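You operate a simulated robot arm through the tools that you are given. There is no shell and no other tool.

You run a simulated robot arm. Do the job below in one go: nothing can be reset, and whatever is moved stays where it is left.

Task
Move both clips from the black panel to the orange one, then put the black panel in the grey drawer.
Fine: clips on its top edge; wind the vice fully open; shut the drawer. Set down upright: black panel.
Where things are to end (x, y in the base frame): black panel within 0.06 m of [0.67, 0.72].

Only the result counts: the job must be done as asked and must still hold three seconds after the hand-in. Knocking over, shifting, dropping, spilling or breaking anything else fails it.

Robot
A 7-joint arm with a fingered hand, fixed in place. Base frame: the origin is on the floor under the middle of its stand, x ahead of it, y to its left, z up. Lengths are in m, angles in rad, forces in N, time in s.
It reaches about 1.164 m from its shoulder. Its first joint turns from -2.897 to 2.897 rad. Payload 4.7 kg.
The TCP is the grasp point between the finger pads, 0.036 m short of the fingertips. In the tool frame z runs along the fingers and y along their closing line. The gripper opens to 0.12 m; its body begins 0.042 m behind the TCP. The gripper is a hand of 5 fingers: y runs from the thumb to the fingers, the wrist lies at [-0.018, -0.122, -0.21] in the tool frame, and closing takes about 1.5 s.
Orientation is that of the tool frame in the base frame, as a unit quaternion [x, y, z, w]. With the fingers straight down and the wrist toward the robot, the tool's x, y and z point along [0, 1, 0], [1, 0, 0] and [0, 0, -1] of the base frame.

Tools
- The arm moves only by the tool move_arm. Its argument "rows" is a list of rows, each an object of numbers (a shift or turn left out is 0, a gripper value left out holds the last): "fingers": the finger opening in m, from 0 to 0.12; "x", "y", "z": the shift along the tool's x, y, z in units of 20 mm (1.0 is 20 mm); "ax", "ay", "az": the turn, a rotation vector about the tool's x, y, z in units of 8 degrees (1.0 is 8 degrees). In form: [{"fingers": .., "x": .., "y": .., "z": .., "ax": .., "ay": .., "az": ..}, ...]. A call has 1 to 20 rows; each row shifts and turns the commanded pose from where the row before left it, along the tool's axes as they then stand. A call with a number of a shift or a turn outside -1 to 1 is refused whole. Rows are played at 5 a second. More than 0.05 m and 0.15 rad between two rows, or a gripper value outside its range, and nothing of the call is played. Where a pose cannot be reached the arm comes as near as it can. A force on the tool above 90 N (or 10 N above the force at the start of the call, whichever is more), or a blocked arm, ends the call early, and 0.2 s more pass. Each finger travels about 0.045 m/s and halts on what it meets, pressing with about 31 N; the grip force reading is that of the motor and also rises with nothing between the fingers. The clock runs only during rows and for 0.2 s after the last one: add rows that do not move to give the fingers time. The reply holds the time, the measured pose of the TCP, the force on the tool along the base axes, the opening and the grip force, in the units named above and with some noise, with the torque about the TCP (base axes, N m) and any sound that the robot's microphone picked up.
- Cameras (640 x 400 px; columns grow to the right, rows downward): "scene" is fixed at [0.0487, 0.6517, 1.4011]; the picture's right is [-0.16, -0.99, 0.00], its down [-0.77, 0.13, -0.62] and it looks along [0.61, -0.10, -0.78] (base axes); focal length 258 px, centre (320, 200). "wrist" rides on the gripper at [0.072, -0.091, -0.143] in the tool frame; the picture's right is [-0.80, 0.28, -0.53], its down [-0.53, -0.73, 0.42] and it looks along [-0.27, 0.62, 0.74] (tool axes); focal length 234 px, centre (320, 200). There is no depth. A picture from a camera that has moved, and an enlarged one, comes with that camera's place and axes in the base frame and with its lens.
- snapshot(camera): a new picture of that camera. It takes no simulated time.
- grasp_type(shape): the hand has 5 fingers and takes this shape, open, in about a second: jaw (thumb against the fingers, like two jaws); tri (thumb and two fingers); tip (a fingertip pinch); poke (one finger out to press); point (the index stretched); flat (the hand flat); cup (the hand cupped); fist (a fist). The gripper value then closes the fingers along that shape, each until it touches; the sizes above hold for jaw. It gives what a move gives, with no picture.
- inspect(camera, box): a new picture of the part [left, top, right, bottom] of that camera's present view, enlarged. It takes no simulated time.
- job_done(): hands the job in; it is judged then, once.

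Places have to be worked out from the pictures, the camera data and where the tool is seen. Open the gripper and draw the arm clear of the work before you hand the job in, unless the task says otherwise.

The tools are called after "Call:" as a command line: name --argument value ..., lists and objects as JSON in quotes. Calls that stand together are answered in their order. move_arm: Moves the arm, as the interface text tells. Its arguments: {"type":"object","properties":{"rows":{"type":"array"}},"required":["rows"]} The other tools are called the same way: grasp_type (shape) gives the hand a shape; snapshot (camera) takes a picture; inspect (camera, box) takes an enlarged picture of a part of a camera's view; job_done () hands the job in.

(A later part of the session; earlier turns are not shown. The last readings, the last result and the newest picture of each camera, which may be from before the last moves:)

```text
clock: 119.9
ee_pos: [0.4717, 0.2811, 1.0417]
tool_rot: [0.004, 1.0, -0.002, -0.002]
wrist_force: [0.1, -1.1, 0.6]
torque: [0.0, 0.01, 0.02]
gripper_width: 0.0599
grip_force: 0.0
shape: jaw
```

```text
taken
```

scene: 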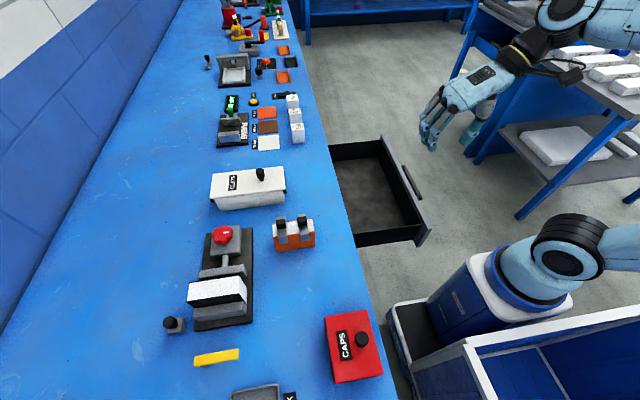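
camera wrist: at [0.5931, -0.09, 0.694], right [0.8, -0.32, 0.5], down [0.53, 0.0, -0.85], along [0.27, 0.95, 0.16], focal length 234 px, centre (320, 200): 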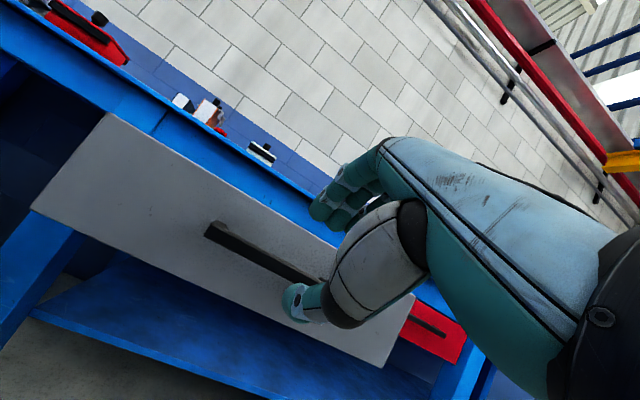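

All clear. I'll move over the bench to about (0.30, 0.60) and then turn the hand.

Call:
move_arm --rows '[{"x": 0.53, "y": 1}, {"x": 0.53, "y": 1}, {"x": 0.53, "y": 1}, {"x": 0.53, "y": 1}, {"x": 0.53, "y": 1}, {"x": 0.53, "y": 1}, {"x": 0.53, "y": 1}, {"x": 0.53, "y": 1}, {"x": 0.53, "y": 1}, {"x": 0.53, "y": 1}, {"x": 0.53, "y": 1}, {"x": 0.53, "y": 1}, {"x": 0.53, "y": 1}, {"x": 0.53, "y": 1}, {"x": 0.53, "y": 1}, {"x": 0.53, "y": 1}, {}]'

Call:
move_arm --rows '[{"az": 0.9375}, {"az": 0.9375}, {"az": 0.9375}, {"az": 0.9375}, {"az": 0.9375}, {"az": 0.9375}, {"az": 0.9375}, {"az": 0.9375}, {"az": 0.9375}, {"az": 0.9375}, {"az": 0.9375}, {"az": 0.9375}, {}]'

Call:
snapshot --camera "wrist"

Call:
snapshot --camera "scene"

```text
clock: 123.5
ee_pos: [0.301, 0.6024, 1.041]
tool_rot: [0.003, 1.0, -0.002, -0.001]
wrist_force: [-0.3, -0.2, -0.4]
torque: [-0.02, 0.05, 0.01]
gripper_width: 0.0599
grip_force: 0.1
shape: jaw
```

```text
clock: 126.3
ee_pos: [0.302, 0.6029, 1.0405]
tool_rot: [0.71, 0.704, -0.002, 0.001]
wrist_force: [-0.7, -0.2, -0.4]
torque: [0.02, -0.02, -0.02]
gripper_width: 0.0599
grip_force: 0.1
shape: jaw
```

```text
taken
camera wrist: at [0.2111, 0.6761, 1.1832], right [0.28, -0.8, 0.53], down [-0.74, -0.53, -0.42], along [0.62, -0.27, -0.74], focal length 234 px, centre (320, 200)
```

wrist: 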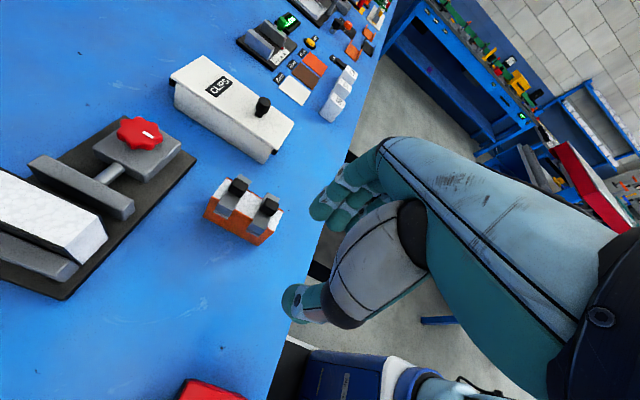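

```text
taken
```

scene: 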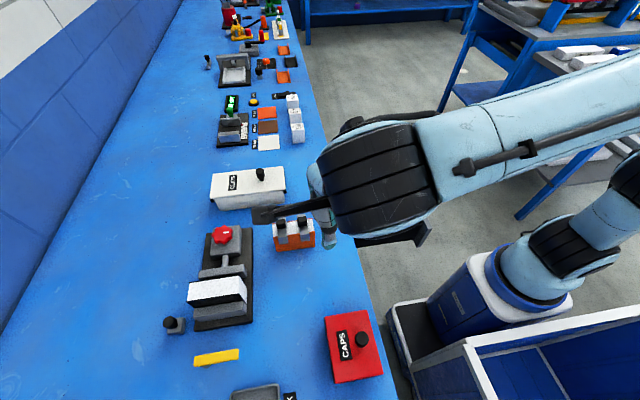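

I'll now hover near the black panel at z≈1.0 to measure it and the jaws.

Call:
move_arm --rows '[{"x": 0.983, "y": -0.205, "z": 0.22}, {"x": 0.983, "y": -0.205, "z": 0.22}, {"x": 0.983, "y": -0.205, "z": 0.22}, {"x": 0.983, "y": -0.205, "z": 0.22}, {"x": 0.983, "y": -0.205, "z": 0.22}, {"x": 0.983, "y": -0.205, "z": 0.22}, {"x": 0.983, "y": -0.205, "z": 0.22}, {"x": 0.983, "y": -0.205, "z": 0.22}, {"x": 0.983, "y": -0.205, "z": 0.22}, {}]'

Call:
snapshot --camera "wrist"

Call:
inspect --camera "wrist" --box '[160, 190, 320, 340]'

Call:
inspect --camera "scene" --box '[160, 240, 288, 345]'

```text
clock: 128.5
ee_pos: [0.265, 0.7812, 1.0012]
tool_rot: [0.709, 0.705, -0.003, 0.0]
wrist_force: [-0.5, 0.3, 0.5]
torque: [-0.03, 0.0, -0.01]
gripper_width: 0.0595
grip_force: 0.1
shape: jaw
```

```text
taken
camera wrist: at [0.1742, 0.8557, 1.1427], right [0.28, -0.8, 0.53], down [-0.74, -0.53, -0.42], along [0.62, -0.27, -0.74], focal length 234 px, centre (320, 200)
```

wrist: 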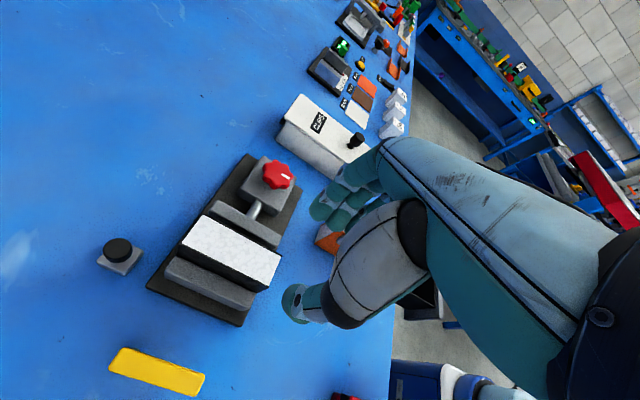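

```text
2.67 times, centred on (240, 265) of wrist
camera zoom: at [0.1742, 0.8557, 1.1427], right [0.28, -0.8, 0.53], down [-0.74, -0.53, -0.42], along [0.62, -0.27, -0.74], focal length 624 px, centre (533, 27)
```

zoom: 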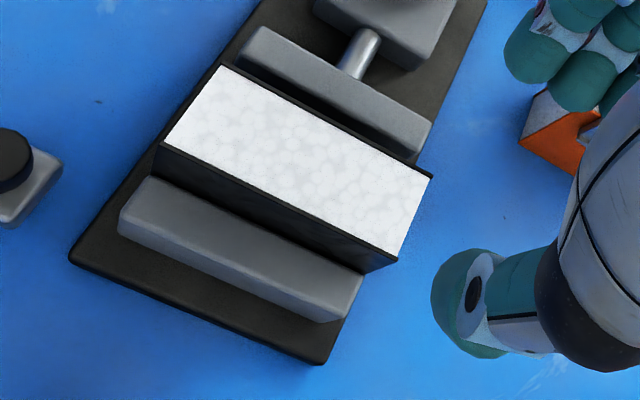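

```text
3.81 times, centred on (224, 292) of scene
camera zoom: at [0.0487, 0.6517, 1.4011], right [-0.16, -0.99, 0.0], down [-0.77, 0.13, -0.62], along [0.61, -0.1, -0.78], focal length 984 px, centre (686, -152)
```

zoom: 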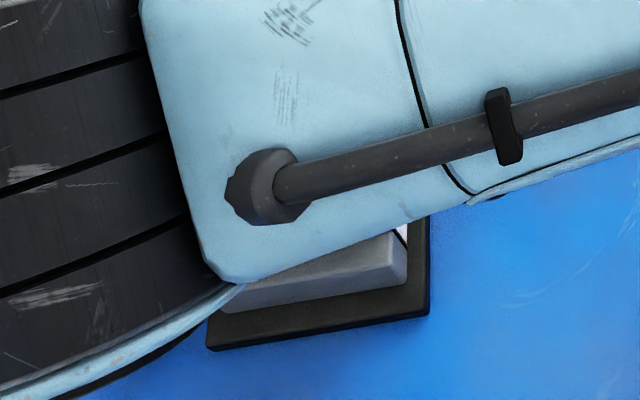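

The panel spans x 0.247–0.287 and y 0.779–0.881 with its top at z≈0.879; the jaw tops are near 0.84. I'll centre over (0.267, 0.830), open to 70 mm and descend partway to check.

Call:
move_arm --rows '[{"fingers": 0.07, "x": 0.82, "y": 0.04}, {"x": 0.82, "y": 0.04}, {"x": 0.81, "y": 0.03}, {"z": 0.8}, {"z": 0.8}, {"z": 0.8}, {"z": 0.6}, {}]'

Call:
inspect --camera "wrist" --box '[200, 160, 400, 340]'

```text
clock: 130.3
ee_pos: [0.2672, 0.8286, 0.9416]
tool_rot: [0.709, 0.705, -0.003, 0.0]
wrist_force: [0.0, -0.5, 0.6]
torque: [-0.04, -0.02, 0.01]
gripper_width: 0.0692
grip_force: 0.1
shape: jaw
```

```text
2.22 times, centred on (300, 250) of wrist
camera zoom: at [0.1762, 0.9028, 1.0836], right [0.28, -0.8, 0.53], down [-0.74, -0.53, -0.42], along [0.62, -0.27, -0.74], focal length 520 px, centre (364, 89)
```

zoom: 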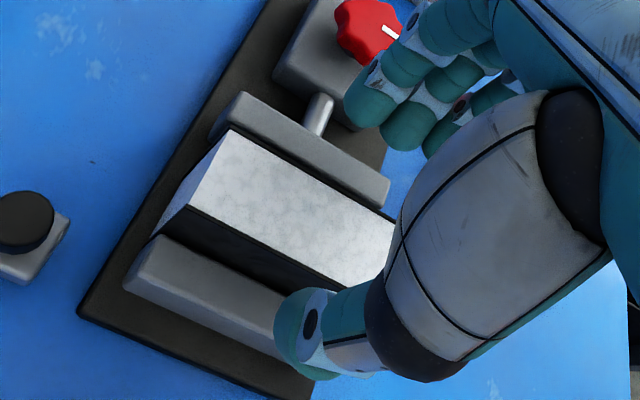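

The thumb and fingers straddle the panel with clearance. I'll lower to a grip height of about 0.893 gently.

Call:
move_arm --rows '[{"z": 0.7}, {"z": 0.7}, {"z": 0.6}, {"z": 0.4}, {}]'

Call:
inspect --camera "wrist" --box '[200, 160, 400, 340]'

```text
clock: 131.5
ee_pos: [0.2685, 0.8292, 0.8928]
tool_rot: [0.709, 0.705, -0.003, 0.0]
wrist_force: [-0.2, -0.2, 0.1]
torque: [0.01, 0.01, -0.02]
gripper_width: 0.0693
grip_force: 0.1
shape: jaw
```

```text
2.22 times, centred on (300, 250) of wrist
camera zoom: at [0.1774, 0.903, 1.0353], right [0.28, -0.8, 0.53], down [-0.74, -0.53, -0.42], along [0.62, -0.27, -0.74], focal length 520 px, centre (364, 89)
```

zoom: 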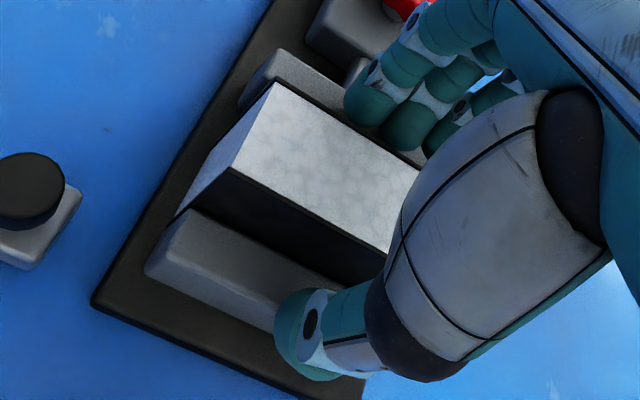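

No contact on the jaws. Closing on the panel.

Call:
move_arm --rows '[{"fingers": 0.0}, {}, {}, {}, {}, {}, {}, {}]'

Call:
inspect --camera "wrist" --box '[200, 160, 400, 340]'

```text
clock: 133.3
ee_pos: [0.2675, 0.8281, 0.8937]
tool_rot: [0.71, 0.705, -0.002, 0.0]
wrist_force: [1.0, -0.7, -0.5]
torque: [0.0, -0.06, 0.08]
gripper_width: 0.0345
grip_force: 30.9
shape: jaw
```

```text
2.22 times, centred on (300, 250) of wrist
camera zoom: at [0.1775, 0.903, 1.0353], right [0.28, -0.8, 0.53], down [-0.74, -0.53, -0.42], along [0.62, -0.27, -0.74], focal length 520 px, centre (364, 89)
```

zoom: 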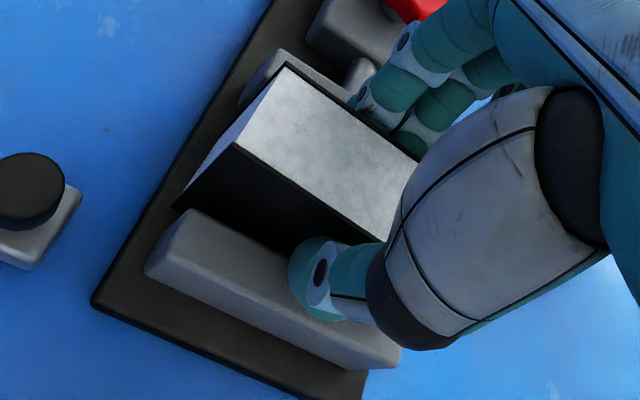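

The panel is held (opening 34.5 mm at the pads) and shifted a few millimetres toward the fingers. Lifting slowly.

Call:
move_arm --rows '[{"z": -0.3}, {"z": -0.3}, {"z": -0.4}, {"z": -0.5}, {"z": -0.5}, {}]'

Call:
inspect --camera "wrist" --box '[200, 160, 400, 340]'

```text
clock: 134.7
ee_pos: [0.2676, 0.8281, 0.9335]
tool_rot: [0.709, 0.705, -0.003, 0.0]
wrist_force: [-0.9, -0.3, -0.9]
torque: [-0.01, -0.01, 0.03]
gripper_width: 0.0343
grip_force: 30.8
shape: jaw
```

```text
2.22 times, centred on (300, 250) of wrist
camera zoom: at [0.1766, 0.9029, 1.0753], right [0.28, -0.8, 0.53], down [-0.74, -0.53, -0.42], along [0.62, -0.27, -0.74], focal length 520 px, centre (364, 89)
```

zoom: 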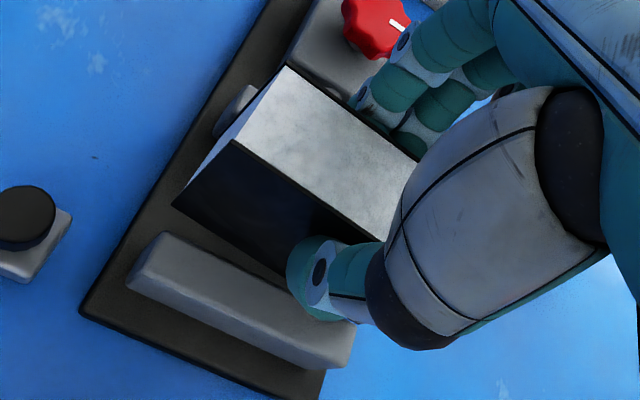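

The panel comes up cleanly and is light. I'll lift further above the jaws and then carry it straight toward −y off the bench.

Call:
move_arm --rows '[{"z": -0.8}, {"z": -0.8}, {"z": -0.8}, {"x": -0.8}, {"x": -1, "z": -0.2}, {"x": -1, "z": -0.2}, {"x": -1, "z": -0.2}, {"x": -1, "z": -0.2}, {"x": -1, "z": -0.2}, {"x": -1, "z": -0.2}, {"x": -1, "z": -0.2}, {"x": -1, "z": -0.2}, {"x": -1}, {"x": -1}, {"x": -1}, {"x": -1}, {"x": -1}, {"x": -1}, {}]'

Call:
snapshot --camera "scene"

Call:
snapshot --camera "wrist"

```text
clock: 138.7
ee_pos: [0.2662, 0.5313, 1.0137]
tool_rot: [0.709, 0.705, -0.003, -0.001]
wrist_force: [-0.1, -0.7, 0.1]
torque: [-0.02, 0.02, 0.01]
gripper_width: 0.0346
grip_force: 30.9
shape: jaw
```

```text
taken
```

scene: 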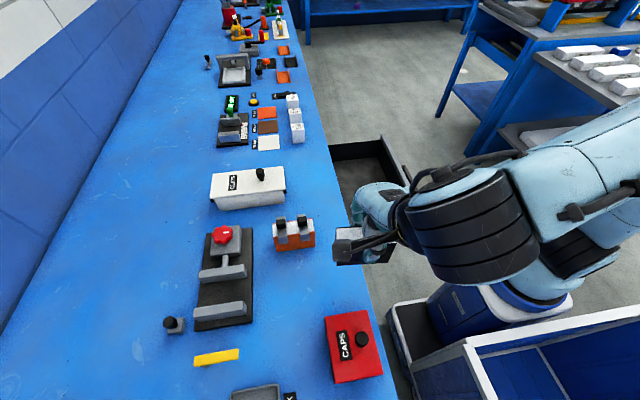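

```text
taken
camera wrist: at [0.1748, 0.6054, 1.1567], right [0.28, -0.8, 0.53], down [-0.74, -0.53, -0.42], along [0.62, -0.27, -0.74], focal length 234 px, centre (320, 200)
```

wrist: 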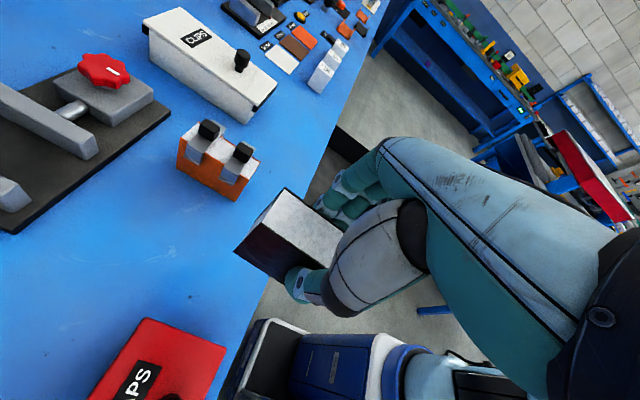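

The panel hangs straight in the hand. I'll carry it in +x, a little −y, to above the open drawer at about (0.67, 0.41).

Call:
move_arm --rows '[{"x": -0.9, "y": 0.5}, {"x": -0.9, "y": 0.5}, {"x": -0.9, "y": 0.7}, {"x": -0.9, "y": 1}, {"x": -0.9, "y": 1}, {"x": -0.9, "y": 1}, {"x": -0.65, "y": 1}, {"y": 1}, {"y": 1}, {"y": 1}, {"y": 1}, {"y": 1}, {"y": 1}, {"y": 1}, {"y": 1}, {"y": 1}, {"y": 1}, {"y": 1}, {"y": 1}, {}]'

Call:
snapshot --camera "scene"

Call:
snapshot --camera "wrist"

```text
clock: 142.9
ee_pos: [0.6205, 0.4099, 1.013]
tool_rot: [0.71, 0.704, -0.003, 0.0]
wrist_force: [-0.2, 0.0, -1.3]
torque: [0.0, -0.01, 0.02]
gripper_width: 0.0345
grip_force: 31.2
shape: jaw
```

```text
taken
```

scene: 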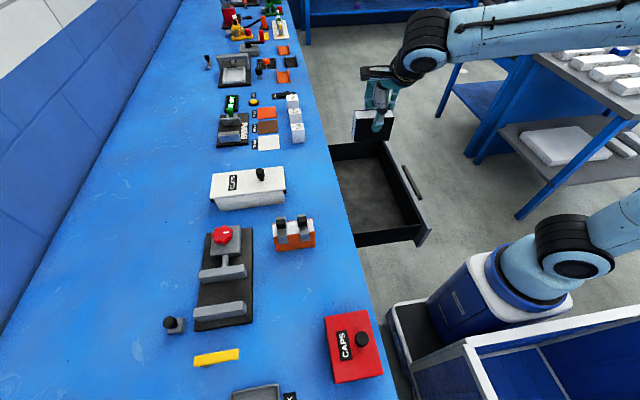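

```text
taken
camera wrist: at [0.5292, 0.4838, 1.1556], right [0.28, -0.8, 0.53], down [-0.74, -0.53, -0.42], along [0.62, -0.27, -0.74], focal length 234 px, centre (320, 200)
```

wrist: 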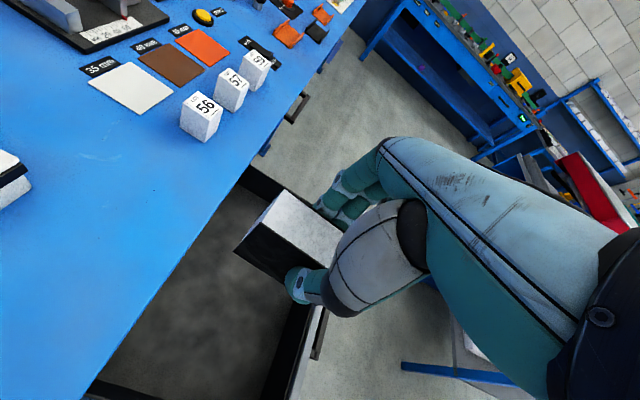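

The panel is over the drawer with its +y end well clear of the bench edge. I'll shift to x≈0.67 and lower until the panel's bottom is near the drawer rim, then look.

Call:
move_arm --rows '[{"y": 0.9, "x": -0.1}, {"y": 0.9, "x": -0.1}, {"y": 0.7}, {"z": 0.9}, {"z": 0.9}, {"z": 0.9}, {"z": 0.9}, {"z": 0.9}, {"z": 0.9}, {"z": 0.9}, {"z": 0.9}, {"z": 0.9}, {"z": 0.9}, {"z": 0.9}, {}]'

Call:
snapshot --camera "scene"

Call:
snapshot --camera "wrist"

```text
clock: 146.1
ee_pos: [0.6703, 0.4058, 0.8154]
tool_rot: [0.71, 0.705, -0.002, -0.001]
wrist_force: [-0.3, 0.7, -0.5]
torque: [0.0, 0.03, -0.01]
gripper_width: 0.0344
grip_force: 31.3
shape: jaw
```

```text
taken
```

scene: 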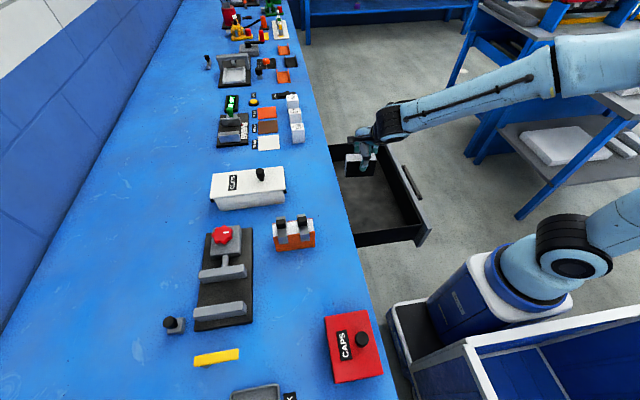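

```text
taken
camera wrist: at [0.5799, 0.4801, 0.9582], right [0.28, -0.8, 0.53], down [-0.74, -0.53, -0.42], along [0.62, -0.27, -0.74], focal length 234 px, centre (320, 200)
```

wrist: 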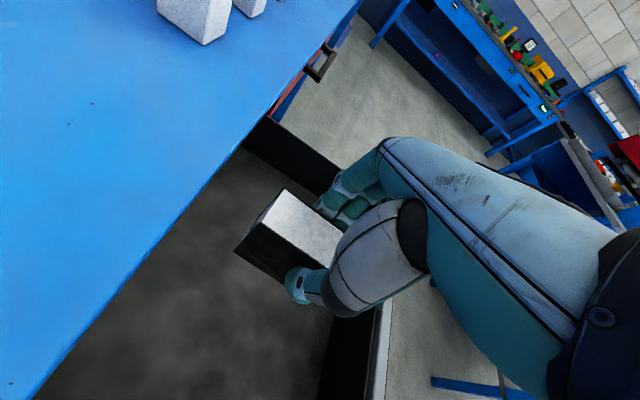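

Clear all round. Lowering into the drawer another 0.1 m, then in small steps to the floor.

Call:
move_arm --rows '[{"z": 0.8}, {"z": 0.8}, {"z": 0.8}, {"z": 0.8}, {"z": 0.7}, {"z": 0.6}, {"z": 0.5}, {}]'

Call:
snapshot --camera "scene"

Call:
snapshot --camera "wrist"

```text
clock: 147.9
ee_pos: [0.6686, 0.4031, 0.7135]
tool_rot: [0.709, 0.705, -0.003, 0.0]
wrist_force: [0.2, 0.5, -0.8]
torque: [0.01, -0.01, -0.01]
gripper_width: 0.0344
grip_force: 31.2
shape: jaw
```

```text
taken
```

scene: 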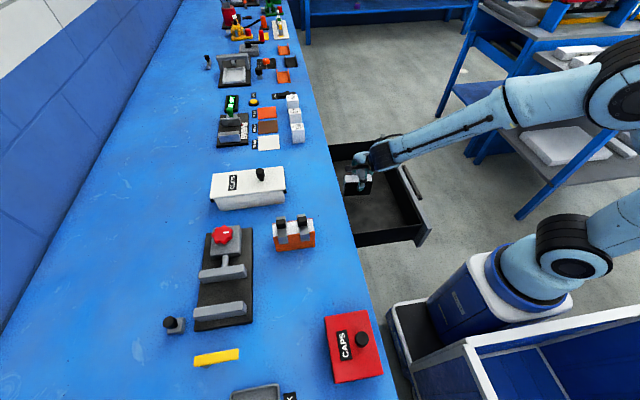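

```text
taken
camera wrist: at [0.5779, 0.4778, 0.8566], right [0.28, -0.8, 0.53], down [-0.74, -0.53, -0.42], along [0.62, -0.27, -0.74], focal length 234 px, centre (320, 200)
```

wrist: 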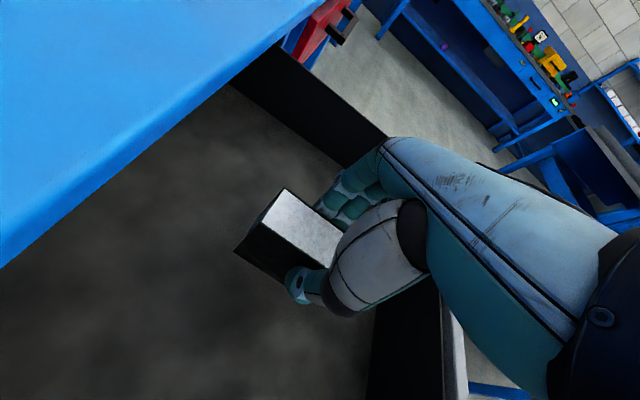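

No contact yet (z 0.7135). Small steps down to find the drawer floor.

Call:
move_arm --rows '[{"z": 0.25}, {"z": 0.25}, {"z": 0.25}, {}]'

```text
clock: 148.9
ee_pos: [0.6683, 0.404, 0.7001]
tool_rot: [0.709, 0.706, -0.003, 0.0]
wrist_force: [0.6, 0.3, -1.4]
torque: [-0.03, 0.0, 0.0]
gripper_width: 0.0344
grip_force: 31.1
shape: jaw
```

Call:
move_arm --rows '[{"z": 0.15}, {"z": 0.15}, {"z": 0.15}, {}]'

```text
clock: 149.9
ee_pos: [0.6676, 0.4046, 0.691]
tool_rot: [0.709, 0.705, -0.002, 0.0]
wrist_force: [-0.3, 0.0, -1.0]
torque: [0.04, -0.02, -0.01]
gripper_width: 0.0345
grip_force: 31.0
shape: jaw
```

Call:
move_arm --rows '[{"z": 0.12}, {"z": 0.12}, {"z": 0.12}, {}]'

Call:
inspect --camera "wrist" --box '[180, 150, 380, 340]'

Call:
inspect --camera "scene" --box '[310, 120, 450, 260]'

```text
clock: 150.9
ee_pos: [0.6688, 0.4047, 0.6828]
tool_rot: [0.709, 0.705, -0.003, 0.0]
wrist_force: [0.1, -0.3, 0.2]
torque: [0.01, 0.03, 0.0]
gripper_width: 0.0346
grip_force: 31.6
shape: jaw
```

```text
2.11 times, centred on (280, 245) of wrist
camera zoom: at [0.5777, 0.4786, 0.8255], right [0.28, -0.8, 0.53], down [-0.74, -0.53, -0.42], along [0.62, -0.27, -0.74], focal length 493 px, centre (404, 105)
```

zoom: 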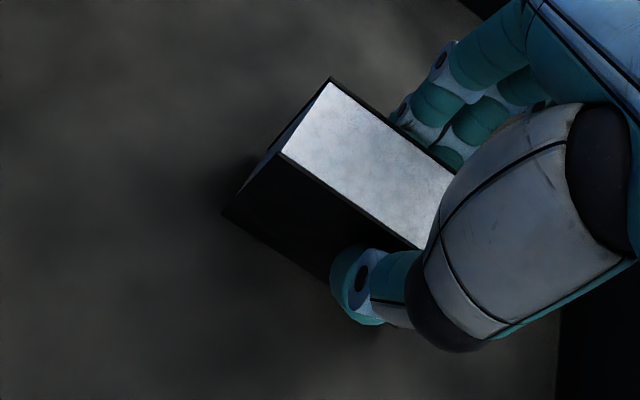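

```text
2.86 times, centred on (380, 190) of scene
camera zoom: at [0.0487, 0.6517, 1.4011], right [-0.16, -0.99, 0.0], down [-0.77, 0.13, -0.62], along [0.61, -0.1, -0.78], focal length 738 px, centre (149, 229)
```

zoom: 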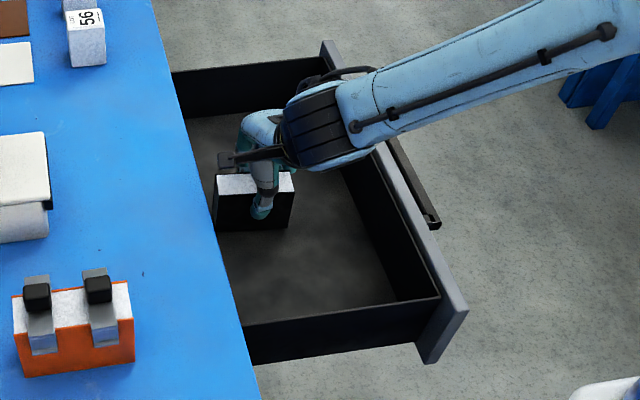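

The panel's shadow is close and the force just lost its weight bias, so the floor is near. A few more 2 mm steps.

Call:
move_arm --rows '[{"z": 0.1}, {"z": 0.1}, {}]'

```text
clock: 151.7
ee_pos: [0.6684, 0.4056, 0.6784]
tool_rot: [0.709, 0.705, -0.002, 0.0]
wrist_force: [-0.6, 0.6, -1.1]
torque: [0.01, -0.01, 0.03]
gripper_width: 0.0346
grip_force: 30.8
shape: jaw
```

Call:
move_arm --rows '[{"z": 0.1}, {"z": 0.1}, {"z": 0.1}, {}]'

```text
clock: 152.7
ee_pos: [0.6687, 0.4061, 0.6764]
tool_rot: [0.709, 0.705, 0.002, -0.001]
wrist_force: [-5.3, 0.7, 26.8]
torque: [-0.04, 0.18, 0.05]
gripper_width: 0.0359
grip_force: 31.2
shape: jaw
```

The panel is on the drawer floor (27 N at z 0.676). I'll ease off 4 mm and check it is upright before opening.

Call:
move_arm --rows '[{"z": -0.18}, {}]'

Call:
inspect --camera "wrist" --box '[180, 150, 380, 340]'

Call:
inspect --camera "scene" --box '[370, 160, 434, 220]'

Call:
inspect --camera "scene" --box '[340, 160, 430, 220]'

```text
clock: 153.3
ee_pos: [0.6689, 0.4052, 0.6756]
tool_rot: [0.709, 0.705, -0.002, 0.0]
wrist_force: [0.0, 3.3, 11.5]
torque: [0.09, -0.04, 0.09]
gripper_width: 0.0355
grip_force: 30.7
shape: jaw
```

```text
2.11 times, centred on (280, 245) of wrist
camera zoom: at [0.5779, 0.479, 0.8191], right [0.28, -0.8, 0.53], down [-0.74, -0.53, -0.42], along [0.62, -0.27, -0.74], focal length 493 px, centre (404, 105)
```

zoom: 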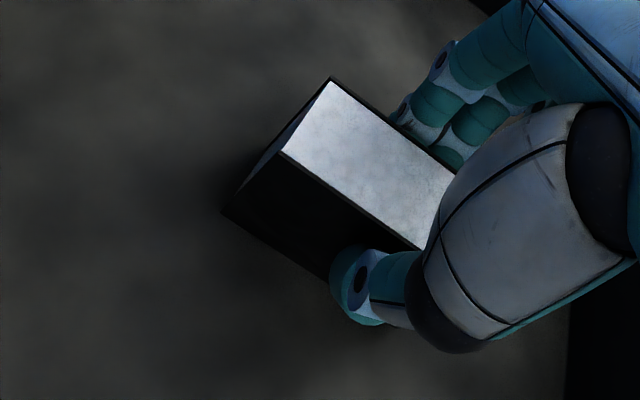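

```text
6.67 times, centred on (402, 190) of scene
camera zoom: at [0.0487, 0.6517, 1.4011], right [-0.16, -0.99, 0.0], down [-0.77, 0.13, -0.62], along [0.61, -0.1, -0.78], focal length 1722 px, centre (-227, 267)
```

zoom: 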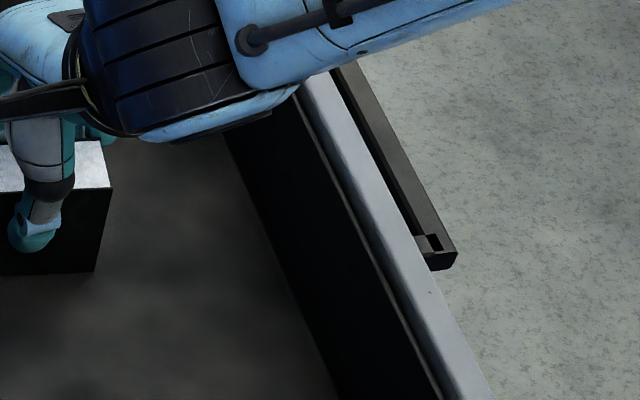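

```text
6.67 times, centred on (385, 190) of scene
camera zoom: at [0.0487, 0.6517, 1.4011], right [-0.16, -0.99, 0.0], down [-0.77, 0.13, -0.62], along [0.61, -0.1, -0.78], focal length 1722 px, centre (-113, 267)
```

zoom: 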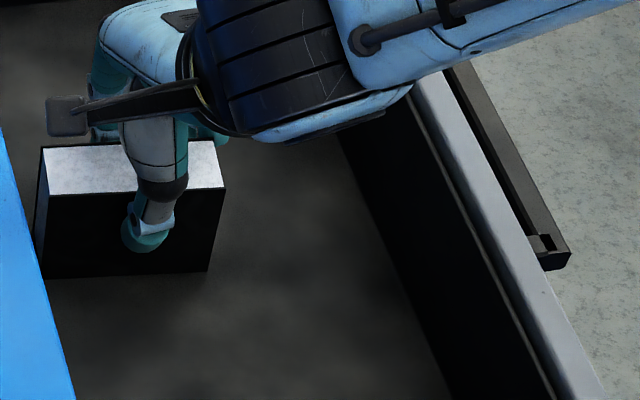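

The panel stands upright, with about 11 N left. I'll ease 1–2 mm more, open the hand to 80 mm and rise straight up.

Call:
move_arm --rows '[{"z": -0.08}, {}, {"fingers": 0.045}, {}, {"fingers": 0.08}, {}, {}, {}, {"z": -0.4}, {"z": -0.6}, {"z": -0.8}, {"z": -0.9}, {"z": -0.9}, {"z": -0.9}, {"z": -0.9}, {"z": -0.9}, {"z": -0.9}, {}]'

Call:
inspect --camera "scene" --box '[310, 120, 450, 260]'

Call:
snapshot --camera "wrist"

```text
clock: 157.1
ee_pos: [0.6693, 0.4049, 0.8237]
tool_rot: [0.709, 0.706, -0.003, 0.0]
wrist_force: [-0.2, -0.1, 0.5]
torque: [-0.01, 0.02, -0.02]
gripper_width: 0.0796
grip_force: 0.1
shape: jaw
```

```text
2.86 times, centred on (380, 190) of scene
camera zoom: at [0.0487, 0.6517, 1.4011], right [-0.16, -0.99, 0.0], down [-0.77, 0.13, -0.62], along [0.61, -0.1, -0.78], focal length 738 px, centre (149, 229)
```

zoom: 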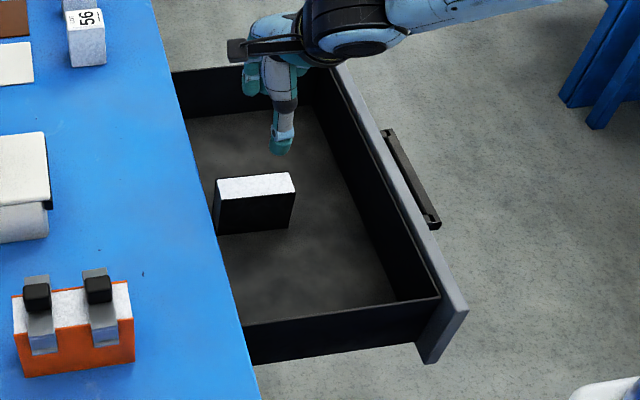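

```text
taken
camera wrist: at [0.5803, 0.48, 0.966], right [0.28, -0.8, 0.53], down [-0.74, -0.53, -0.42], along [0.62, -0.27, -0.74], focal length 234 px, centre (320, 200)
```

wrist: 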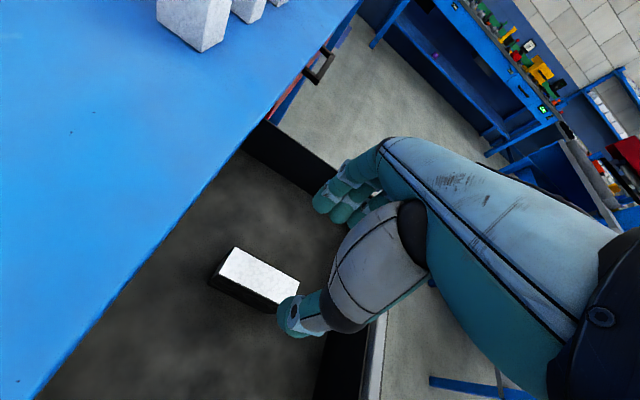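

The panel stands upright in the drawer at about (0.67, 0.407), i.e. y≈0.707 once shut. Now I'll go back up and around to the drawer's front the same way as before.

Call:
move_arm --rows '[{"z": -0.9}, {"z": -0.9}, {"z": -0.9}, {"z": -0.9}, {"z": -0.9}, {"z": -0.9}, {"z": -0.9}, {"z": -0.9}, {"z": -0.9}, {"z": -0.9}, {"z": -0.9}, {"z": -0.9}, {"x": -1}, {"x": -1}, {"x": -1}, {"x": -1}, {"x": -1}, {"x": -1}, {"x": -1}, {"x": -1}]'

Call:
move_arm --rows '[{"x": -1}, {"x": -1}, {"x": -1}, {"x": -1}, {"x": -1}, {"x": -1}, {"x": -1}, {"x": -1}, {"az": -0.9375}, {"az": -0.9375}, {"az": -0.9375}, {"az": -0.9375}, {"az": -0.9375}, {"az": -0.9375}, {"az": -0.9375}, {"az": -0.9375}, {"az": -0.9375}, {"az": -0.9375}, {"az": -0.9375}, {"az": -0.9375}]'

Call:
move_arm --rows '[{"ax": -0.9375, "fingers": 0.06}, {"ax": -0.9375}, {"ax": -0.9375}, {"ax": -0.9375}, {"ax": -0.9375}, {"ax": -0.9375}, {"ax": -0.9375}, {"ax": -0.9375}, {}]'

Call:
snapshot --camera "scene"

```text
clock: 161.3
ee_pos: [0.6708, 0.2457, 1.0373]
tool_rot: [0.709, 0.705, -0.003, 0.0]
wrist_force: [-0.8, -0.4, -0.1]
torque: [-0.02, -0.02, 0.0]
gripper_width: 0.0793
grip_force: 0.1
shape: jaw
```

```text
clock: 165.5
ee_pos: [0.6687, 0.0854, 1.038]
tool_rot: [0.002, 1.0, -0.001, -0.001]
wrist_force: [0.2, 0.0, -0.5]
torque: [-0.02, -0.02, -0.03]
gripper_width: 0.0799
grip_force: 0.1
shape: jaw
```

```text
clock: 167.5
ee_pos: [0.6693, 0.0852, 1.0378]
tool_rot: [0.003, 0.866, 0.499, -0.001]
wrist_force: [-0.1, -1.5, 0.0]
torque: [-0.02, -0.04, 0.05]
gripper_width: 0.0604
grip_force: 0.0
shape: jaw
```

```text
taken
```

scene: 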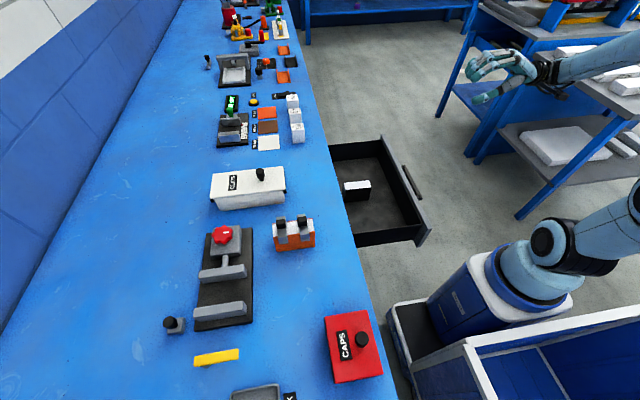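

Down now to the pre-grasp point in front of the bar, at about (0.669, 0.083, 0.705).

Call:
move_arm --rows '[{"y": -0.849, "z": 0.49}, {"y": -0.849, "z": 0.49}, {"y": -0.849, "z": 0.49}, {"y": -0.849, "z": 0.49}, {"y": -0.849, "z": 0.49}, {"y": -0.849, "z": 0.49}, {"y": -0.849, "z": 0.49}, {"y": -0.849, "z": 0.49}, {"y": -0.849, "z": 0.49}, {"y": -0.849, "z": 0.49}, {"y": -0.849, "z": 0.49}, {"y": -0.849, "z": 0.49}, {"y": -0.849, "z": 0.49}, {"y": -0.849, "z": 0.49}, {"y": -0.849, "z": 0.49}, {"y": -0.849, "z": 0.49}, {"y": -0.849, "z": 0.49}, {}]'

Call:
snapshot --camera "wrist"

Call:
inspect --camera "wrist" --box '[180, 160, 360, 340]'

```text
clock: 171.3
ee_pos: [0.6665, 0.0836, 0.7063]
tool_rot: [0.003, 0.867, 0.498, 0.0]
wrist_force: [-0.7, -0.9, -0.2]
torque: [0.01, 0.01, -0.01]
gripper_width: 0.0604
grip_force: 0.1
shape: jaw
```

```text
taken
camera wrist: at [0.5919, -0.0854, 0.6984], right [0.8, -0.32, 0.5], down [0.53, 0.0, -0.85], along [0.27, 0.95, 0.17], focal length 234 px, centre (320, 200)
```

wrist: 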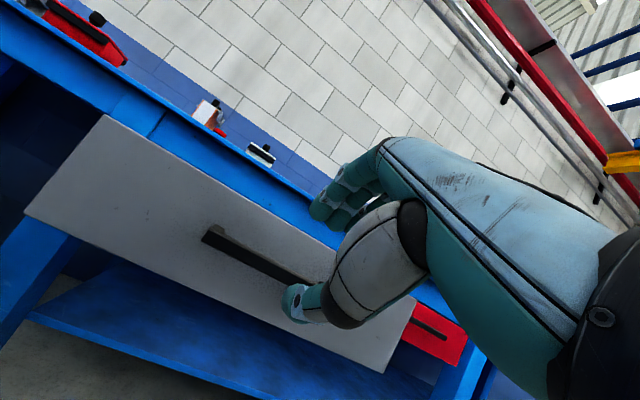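

```text
2.22 times, centred on (270, 250) of wrist
camera zoom: at [0.5919, -0.0854, 0.6984], right [0.8, -0.32, 0.5], down [0.53, 0.0, -0.85], along [0.27, 0.95, 0.17], focal length 520 px, centre (431, 89)
```

zoom: 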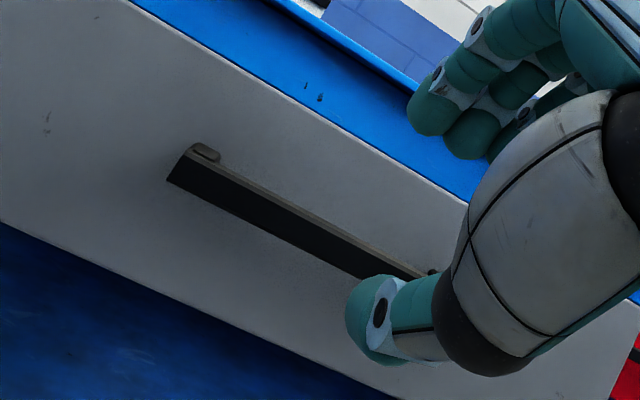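

The view matches the earlier pre-grasp almost exactly, so the bar front is at y≈0.17 (drawer open 0.30 m). Advancing onto the bar as before and closing.

Call:
move_arm --rows '[{"z": 0.9}, {"z": 0.9}, {"z": 0.8}, {"z": 0.8}, {"z": 0.6}, {"z": 0.5}, {"z": 0.5}, {}, {"fingers": 0.0}, {}, {}, {}, {}, {}, {}, {}]'

Call:
inspect --camera "wrist" --box '[200, 120, 380, 340]'

Call:
inspect --camera "scene" --box '[310, 120, 450, 260]'

```text
clock: 174.7
ee_pos: [0.6679, 0.1726, 0.6521]
tool_rot: [0.003, 0.867, 0.498, -0.001]
wrist_force: [3.7, 33.8, -15.4]
torque: [0.03, -0.21, 0.08]
gripper_width: 0.0079
grip_force: 31.2
shape: jaw
```

```text
1.82 times, centred on (290, 230) of wrist
camera zoom: at [0.5935, 0.0037, 0.6465], right [0.8, -0.32, 0.5], down [0.53, -0.01, -0.85], along [0.27, 0.95, 0.16], focal length 426 px, centre (374, 146)
```

zoom: 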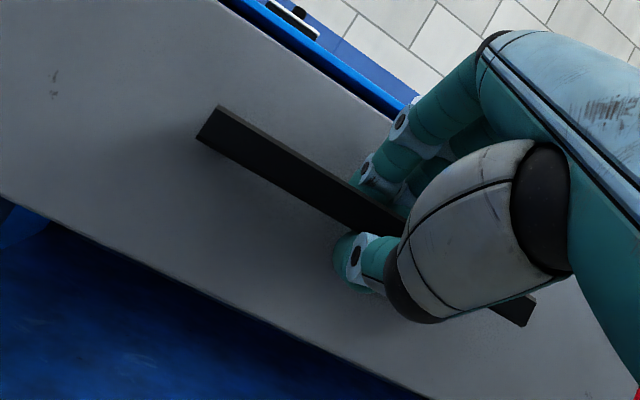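

```text
2.86 times, centred on (380, 190) of scene
camera zoom: at [0.0487, 0.6517, 1.4011], right [-0.16, -0.99, 0.0], down [-0.77, 0.13, -0.62], along [0.61, -0.1, -0.78], focal length 738 px, centre (149, 229)
```

zoom: 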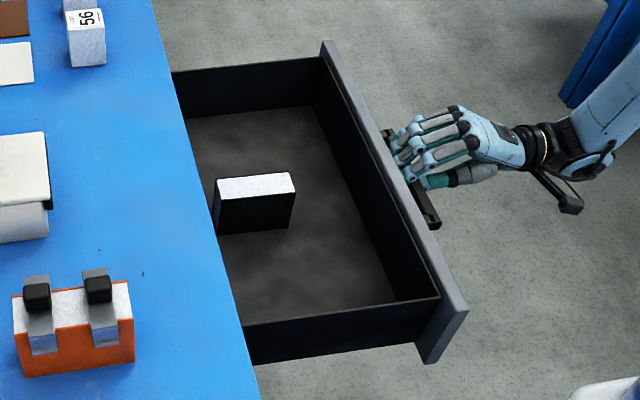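

The bar is held; the 34 N is just the grip tugging against the open stop. I'll push the drawer in gently with a slow ramp so the panel doesn't get jolted.

Call:
move_arm --rows '[{"z": 0.0866, "y": 0.05}, {"z": 0.173, "y": 0.1}, {"z": 0.26, "y": 0.15}, {"z": 0.346, "y": 0.2}, {"z": 0.433, "y": 0.25}, {"z": 0.433, "y": 0.25}, {"z": 0.433, "y": 0.25}, {"z": 0.433, "y": 0.25}, {"z": 0.433, "y": 0.25}, {"z": 0.433, "y": 0.25}, {"z": 0.433, "y": 0.25}, {"z": 0.433, "y": 0.25}, {"z": 0.433, "y": 0.25}, {"z": 0.433, "y": 0.25}, {"z": 0.346, "y": 0.2}, {"z": 0.26, "y": 0.15}, {"z": 0.173, "y": 0.1}, {"z": 0.0866, "y": 0.05}, {}]'

Call:
inspect --camera "scene" --box '[310, 120, 450, 260]'

```text
clock: 178.7
ee_pos: [0.6692, 0.3117, 0.6539]
tool_rot: [0.004, 0.867, 0.499, 0.0]
wrist_force: [-5.7, -1.3, -11.1]
torque: [-0.12, -0.23, 0.08]
gripper_width: 0.0093
grip_force: 30.9
shape: jaw
```

```text
2.86 times, centred on (380, 190) of scene
camera zoom: at [0.0487, 0.6517, 1.4011], right [-0.16, -0.99, 0.0], down [-0.77, 0.13, -0.62], along [0.61, -0.1, -0.78], focal length 738 px, centre (149, 229)
```

zoom: 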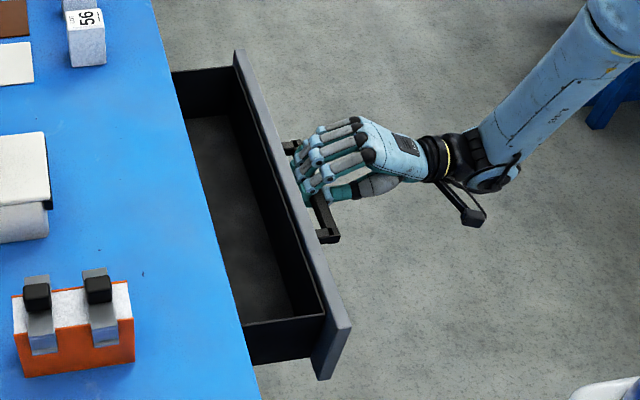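

The drawer moves smoothly, with the panel now under the bench top. Pushing the remaining ~0.16 m with a gentle finish.

Call:
move_arm --rows '[{"z": 0.0866, "y": 0.05}, {"z": 0.173, "y": 0.1}, {"z": 0.26, "y": 0.15}, {"z": 0.346, "y": 0.2}, {"z": 0.433, "y": 0.25}, {"z": 0.433, "y": 0.25}, {"z": 0.433, "y": 0.25}, {"z": 0.433, "y": 0.25}, {"z": 0.433, "y": 0.25}, {"z": 0.433, "y": 0.25}, {"z": 0.433, "y": 0.25}, {"z": 0.433, "y": 0.25}, {"z": 0.433, "y": 0.25}, {"z": 0.433, "y": 0.25}, {"z": 0.346, "y": 0.2}, {"z": 0.26, "y": 0.15}, {"z": 0.173, "y": 0.1}, {"z": 0.0866, "y": 0.05}, {}]'

Call:
inspect --camera "scene" --box '[310, 120, 450, 260]'

```text
clock: 182.7
ee_pos: [0.6692, 0.4523, 0.6547]
tool_rot: [0.003, 0.867, 0.498, 0.0]
wrist_force: [-9.7, -0.2, -8.6]
torque: [-0.13, -0.29, 0.13]
gripper_width: 0.0095
grip_force: 31.0
shape: jaw
```

```text
2.86 times, centred on (380, 190) of scene
camera zoom: at [0.0487, 0.6517, 1.4011], right [-0.16, -0.99, 0.0], down [-0.77, 0.13, -0.62], along [0.61, -0.1, -0.78], focal length 738 px, centre (149, 229)
```

zoom: 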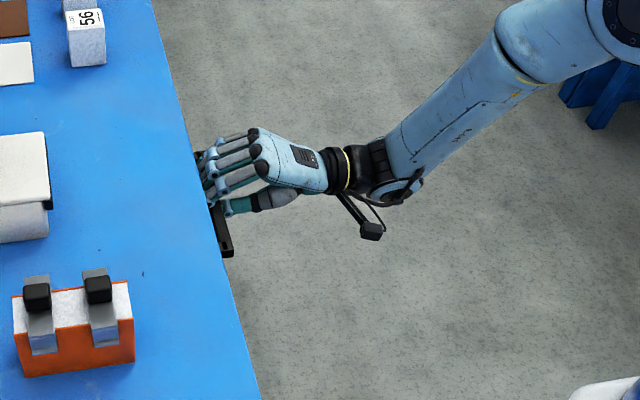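

Nearly shut. Now small 4 mm pushes until the closed stop is felt.

Call:
move_arm --rows '[{"z": 0.173, "y": 0.1}, {"z": 0.173, "y": 0.1}, {"z": 0.173, "y": 0.1}, {"z": 0.173, "y": 0.1}, {}]'

```text
clock: 183.9
ee_pos: [0.6677, 0.4671, 0.6547]
tool_rot: [0.002, 0.867, 0.499, -0.001]
wrist_force: [-5.5, -1.0, -6.9]
torque: [-0.03, -0.28, 0.07]
gripper_width: 0.0096
grip_force: 31.3
shape: jaw
```

Call:
move_arm --rows '[{"z": 0.13, "y": 0.075}, {"z": 0.13, "y": 0.075}, {"z": 0.13, "y": 0.075}, {}]'

```text
clock: 184.9
ee_pos: [0.6683, 0.4759, 0.6539]
tool_rot: [0.004, 0.867, 0.498, 0.0]
wrist_force: [-7.4, -11.0, -4.2]
torque: [-0.1, -0.29, 0.02]
gripper_width: 0.01
grip_force: 30.6
shape: jaw
```

An opposing 11 N in y at y=0.476: the closed stop is being felt. I'll press slightly more to make sure it's fully home, and check by the front view.

Call:
move_arm --rows '[{"z": 0.087, "y": 0.05}, {"z": 0.087, "y": 0.05}, {}]'

Call:
snapshot --camera "wrist"

Call:
inspect --camera "scene" --box '[310, 120, 450, 260]'

```text
clock: 185.7
ee_pos: [0.6698, 0.4783, 0.6533]
tool_rot: [0.004, 0.867, 0.498, 0.0]
wrist_force: [-3.3, -17.2, -13.2]
torque: [-0.24, -0.25, -0.05]
gripper_width: 0.0094
grip_force: 30.8
shape: jaw
```

```text
taken
camera wrist: at [0.5948, 0.3112, 0.6462], right [0.8, -0.32, 0.5], down [0.53, -0.01, -0.85], along [0.27, 0.95, 0.16], focal length 234 px, centre (320, 200)
```

wrist: 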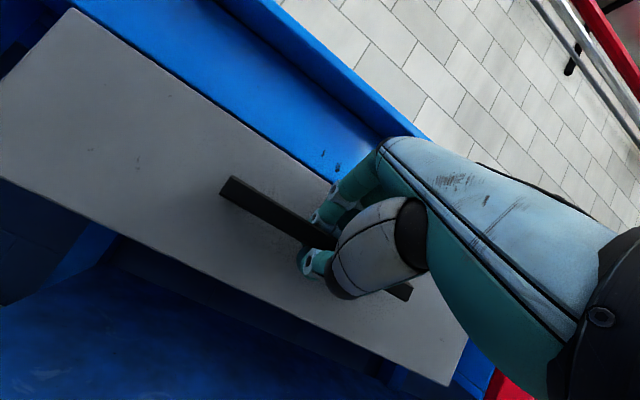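

```text
2.86 times, centred on (380, 190) of scene
camera zoom: at [0.0487, 0.6517, 1.4011], right [-0.16, -0.99, 0.0], down [-0.77, 0.13, -0.62], along [0.61, -0.1, -0.78], focal length 738 px, centre (149, 229)
```

zoom: 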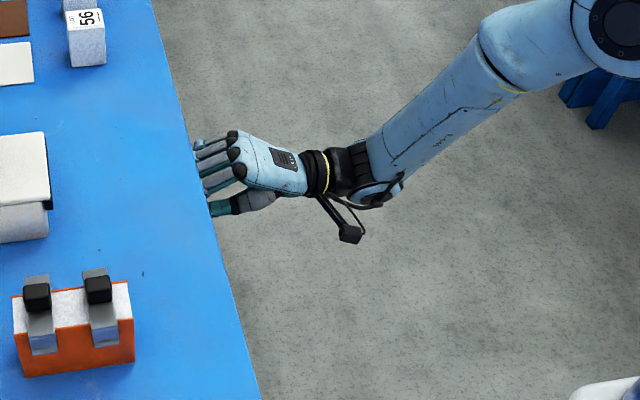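

The drawer is firmly at its closed stop (−17 N, position matching the original). I'll open the hand in place and withdraw along the finger direction.

Call:
move_arm --rows '[{"fingers": 0.06}, {}, {}, {}, {}, {"z": -0.4}, {"z": -0.7}, {"z": -0.9}, {"z": -0.9}, {"z": -0.9}, {"z": -0.9}, {"z": -0.9}, {}]'

Call:
snapshot --camera "wrist"

Call:
snapshot --camera "scene"

```text
clock: 188.5
ee_pos: [0.6667, 0.3851, 0.7119]
tool_rot: [0.003, 0.867, 0.499, 0.0]
wrist_force: [0.7, 0.0, -0.5]
torque: [-0.01, 0.0, 0.02]
gripper_width: 0.0595
grip_force: 0.0
shape: jaw
```

```text
taken
camera wrist: at [0.5934, 0.216, 0.704], right [0.8, -0.32, 0.5], down [0.53, 0.0, -0.85], along [0.27, 0.95, 0.16], focal length 234 px, centre (320, 200)
```

wrist: 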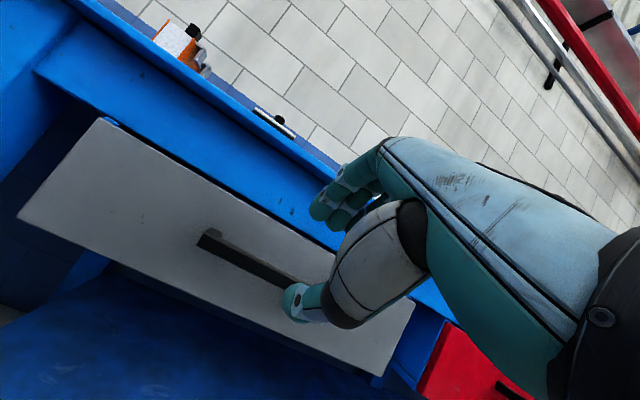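

```text
taken
```

scene: 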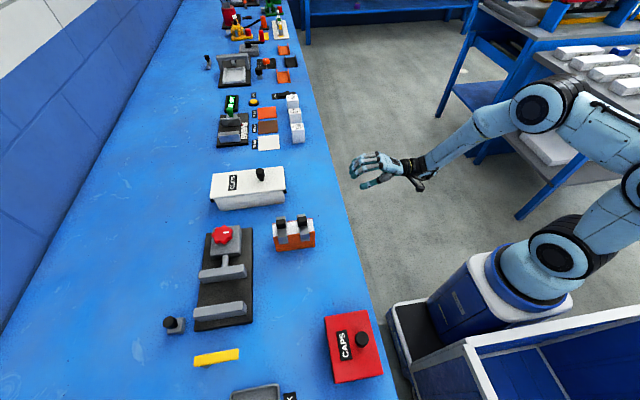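

The drawer looks shut. To verify it is flush, I'll return to the earlier overview pose above and compare the picture with the one taken before opening.

Call:
move_arm --rows '[{"z": -0.866, "y": -0.5}, {"z": -0.866, "y": -0.5}, {"z": -0.866, "y": -0.5}, {"z": -0.866, "y": -0.5}, {"y": 0.866, "z": -0.5}, {"y": 0.866, "z": -0.5}, {"y": 0.866, "z": -0.5}, {"y": 0.866, "z": -0.5}, {"y": 0.866, "z": -0.5}, {"y": 0.866, "z": -0.5}, {"y": 0.866, "z": -0.5}, {"y": 0.866, "z": -0.5}, {"y": 0.866, "z": -0.5}, {"y": 0.866, "z": -0.5}, {"y": 0.866, "z": -0.5}, {"y": 0.866, "z": -0.5}, {"y": 0.866, "z": -0.5}, {"y": 0.866, "z": -0.5}, {"y": 0.866, "z": -0.5}, {"y": 0.5, "z": -0.29}]'

Call:
move_arm --rows '[{"ax": 0.9375}, {"ax": 0.9375}, {"ax": 0.9375}, {"ax": 0.9375}, {"ax": 0.9375}, {"ax": 0.9375}, {"ax": 0.9375}, {"ax": 0.9375}, {}]'

Call:
snapshot --camera "wrist"

Call:
inspect --camera "wrist" --box '[160, 120, 352, 280]'

```text
clock: 192.7
ee_pos: [0.667, 0.3052, 1.0219]
tool_rot: [0.004, 0.867, 0.498, 0.0]
wrist_force: [-0.2, 0.3, -0.7]
torque: [0.0, -0.02, 0.01]
gripper_width: 0.0595
grip_force: 0.2
shape: jaw
```

```text
clock: 194.7
ee_pos: [0.6697, 0.3045, 1.0226]
tool_rot: [0.004, 1.0, -0.002, -0.002]
wrist_force: [-0.1, 1.0, -0.2]
torque: [0.0, 0.03, 0.01]
gripper_width: 0.0598
grip_force: 0.1
shape: jaw
```

```text
taken
camera wrist: at [0.5959, 0.2142, 1.1656], right [0.81, 0.28, 0.52], down [0.53, -0.74, -0.42], along [0.27, 0.62, -0.74], focal length 234 px, centre (320, 200)
```

wrist: 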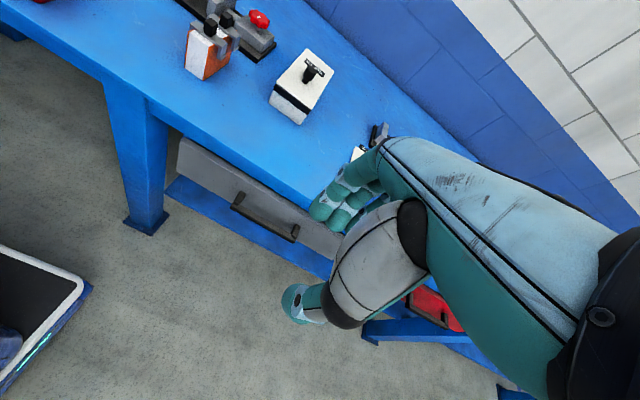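

```text
2.50 times, centred on (256, 200) of wrist
camera zoom: at [0.5959, 0.2142, 1.1656], right [0.81, 0.28, 0.52], down [0.53, -0.74, -0.42], along [0.27, 0.62, -0.74], focal length 585 px, centre (480, 200)
```

zoom: 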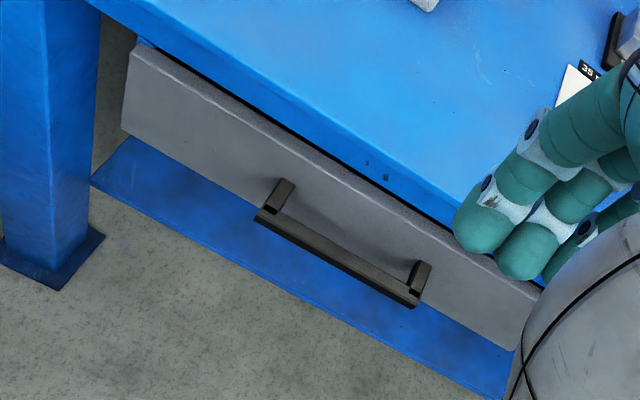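

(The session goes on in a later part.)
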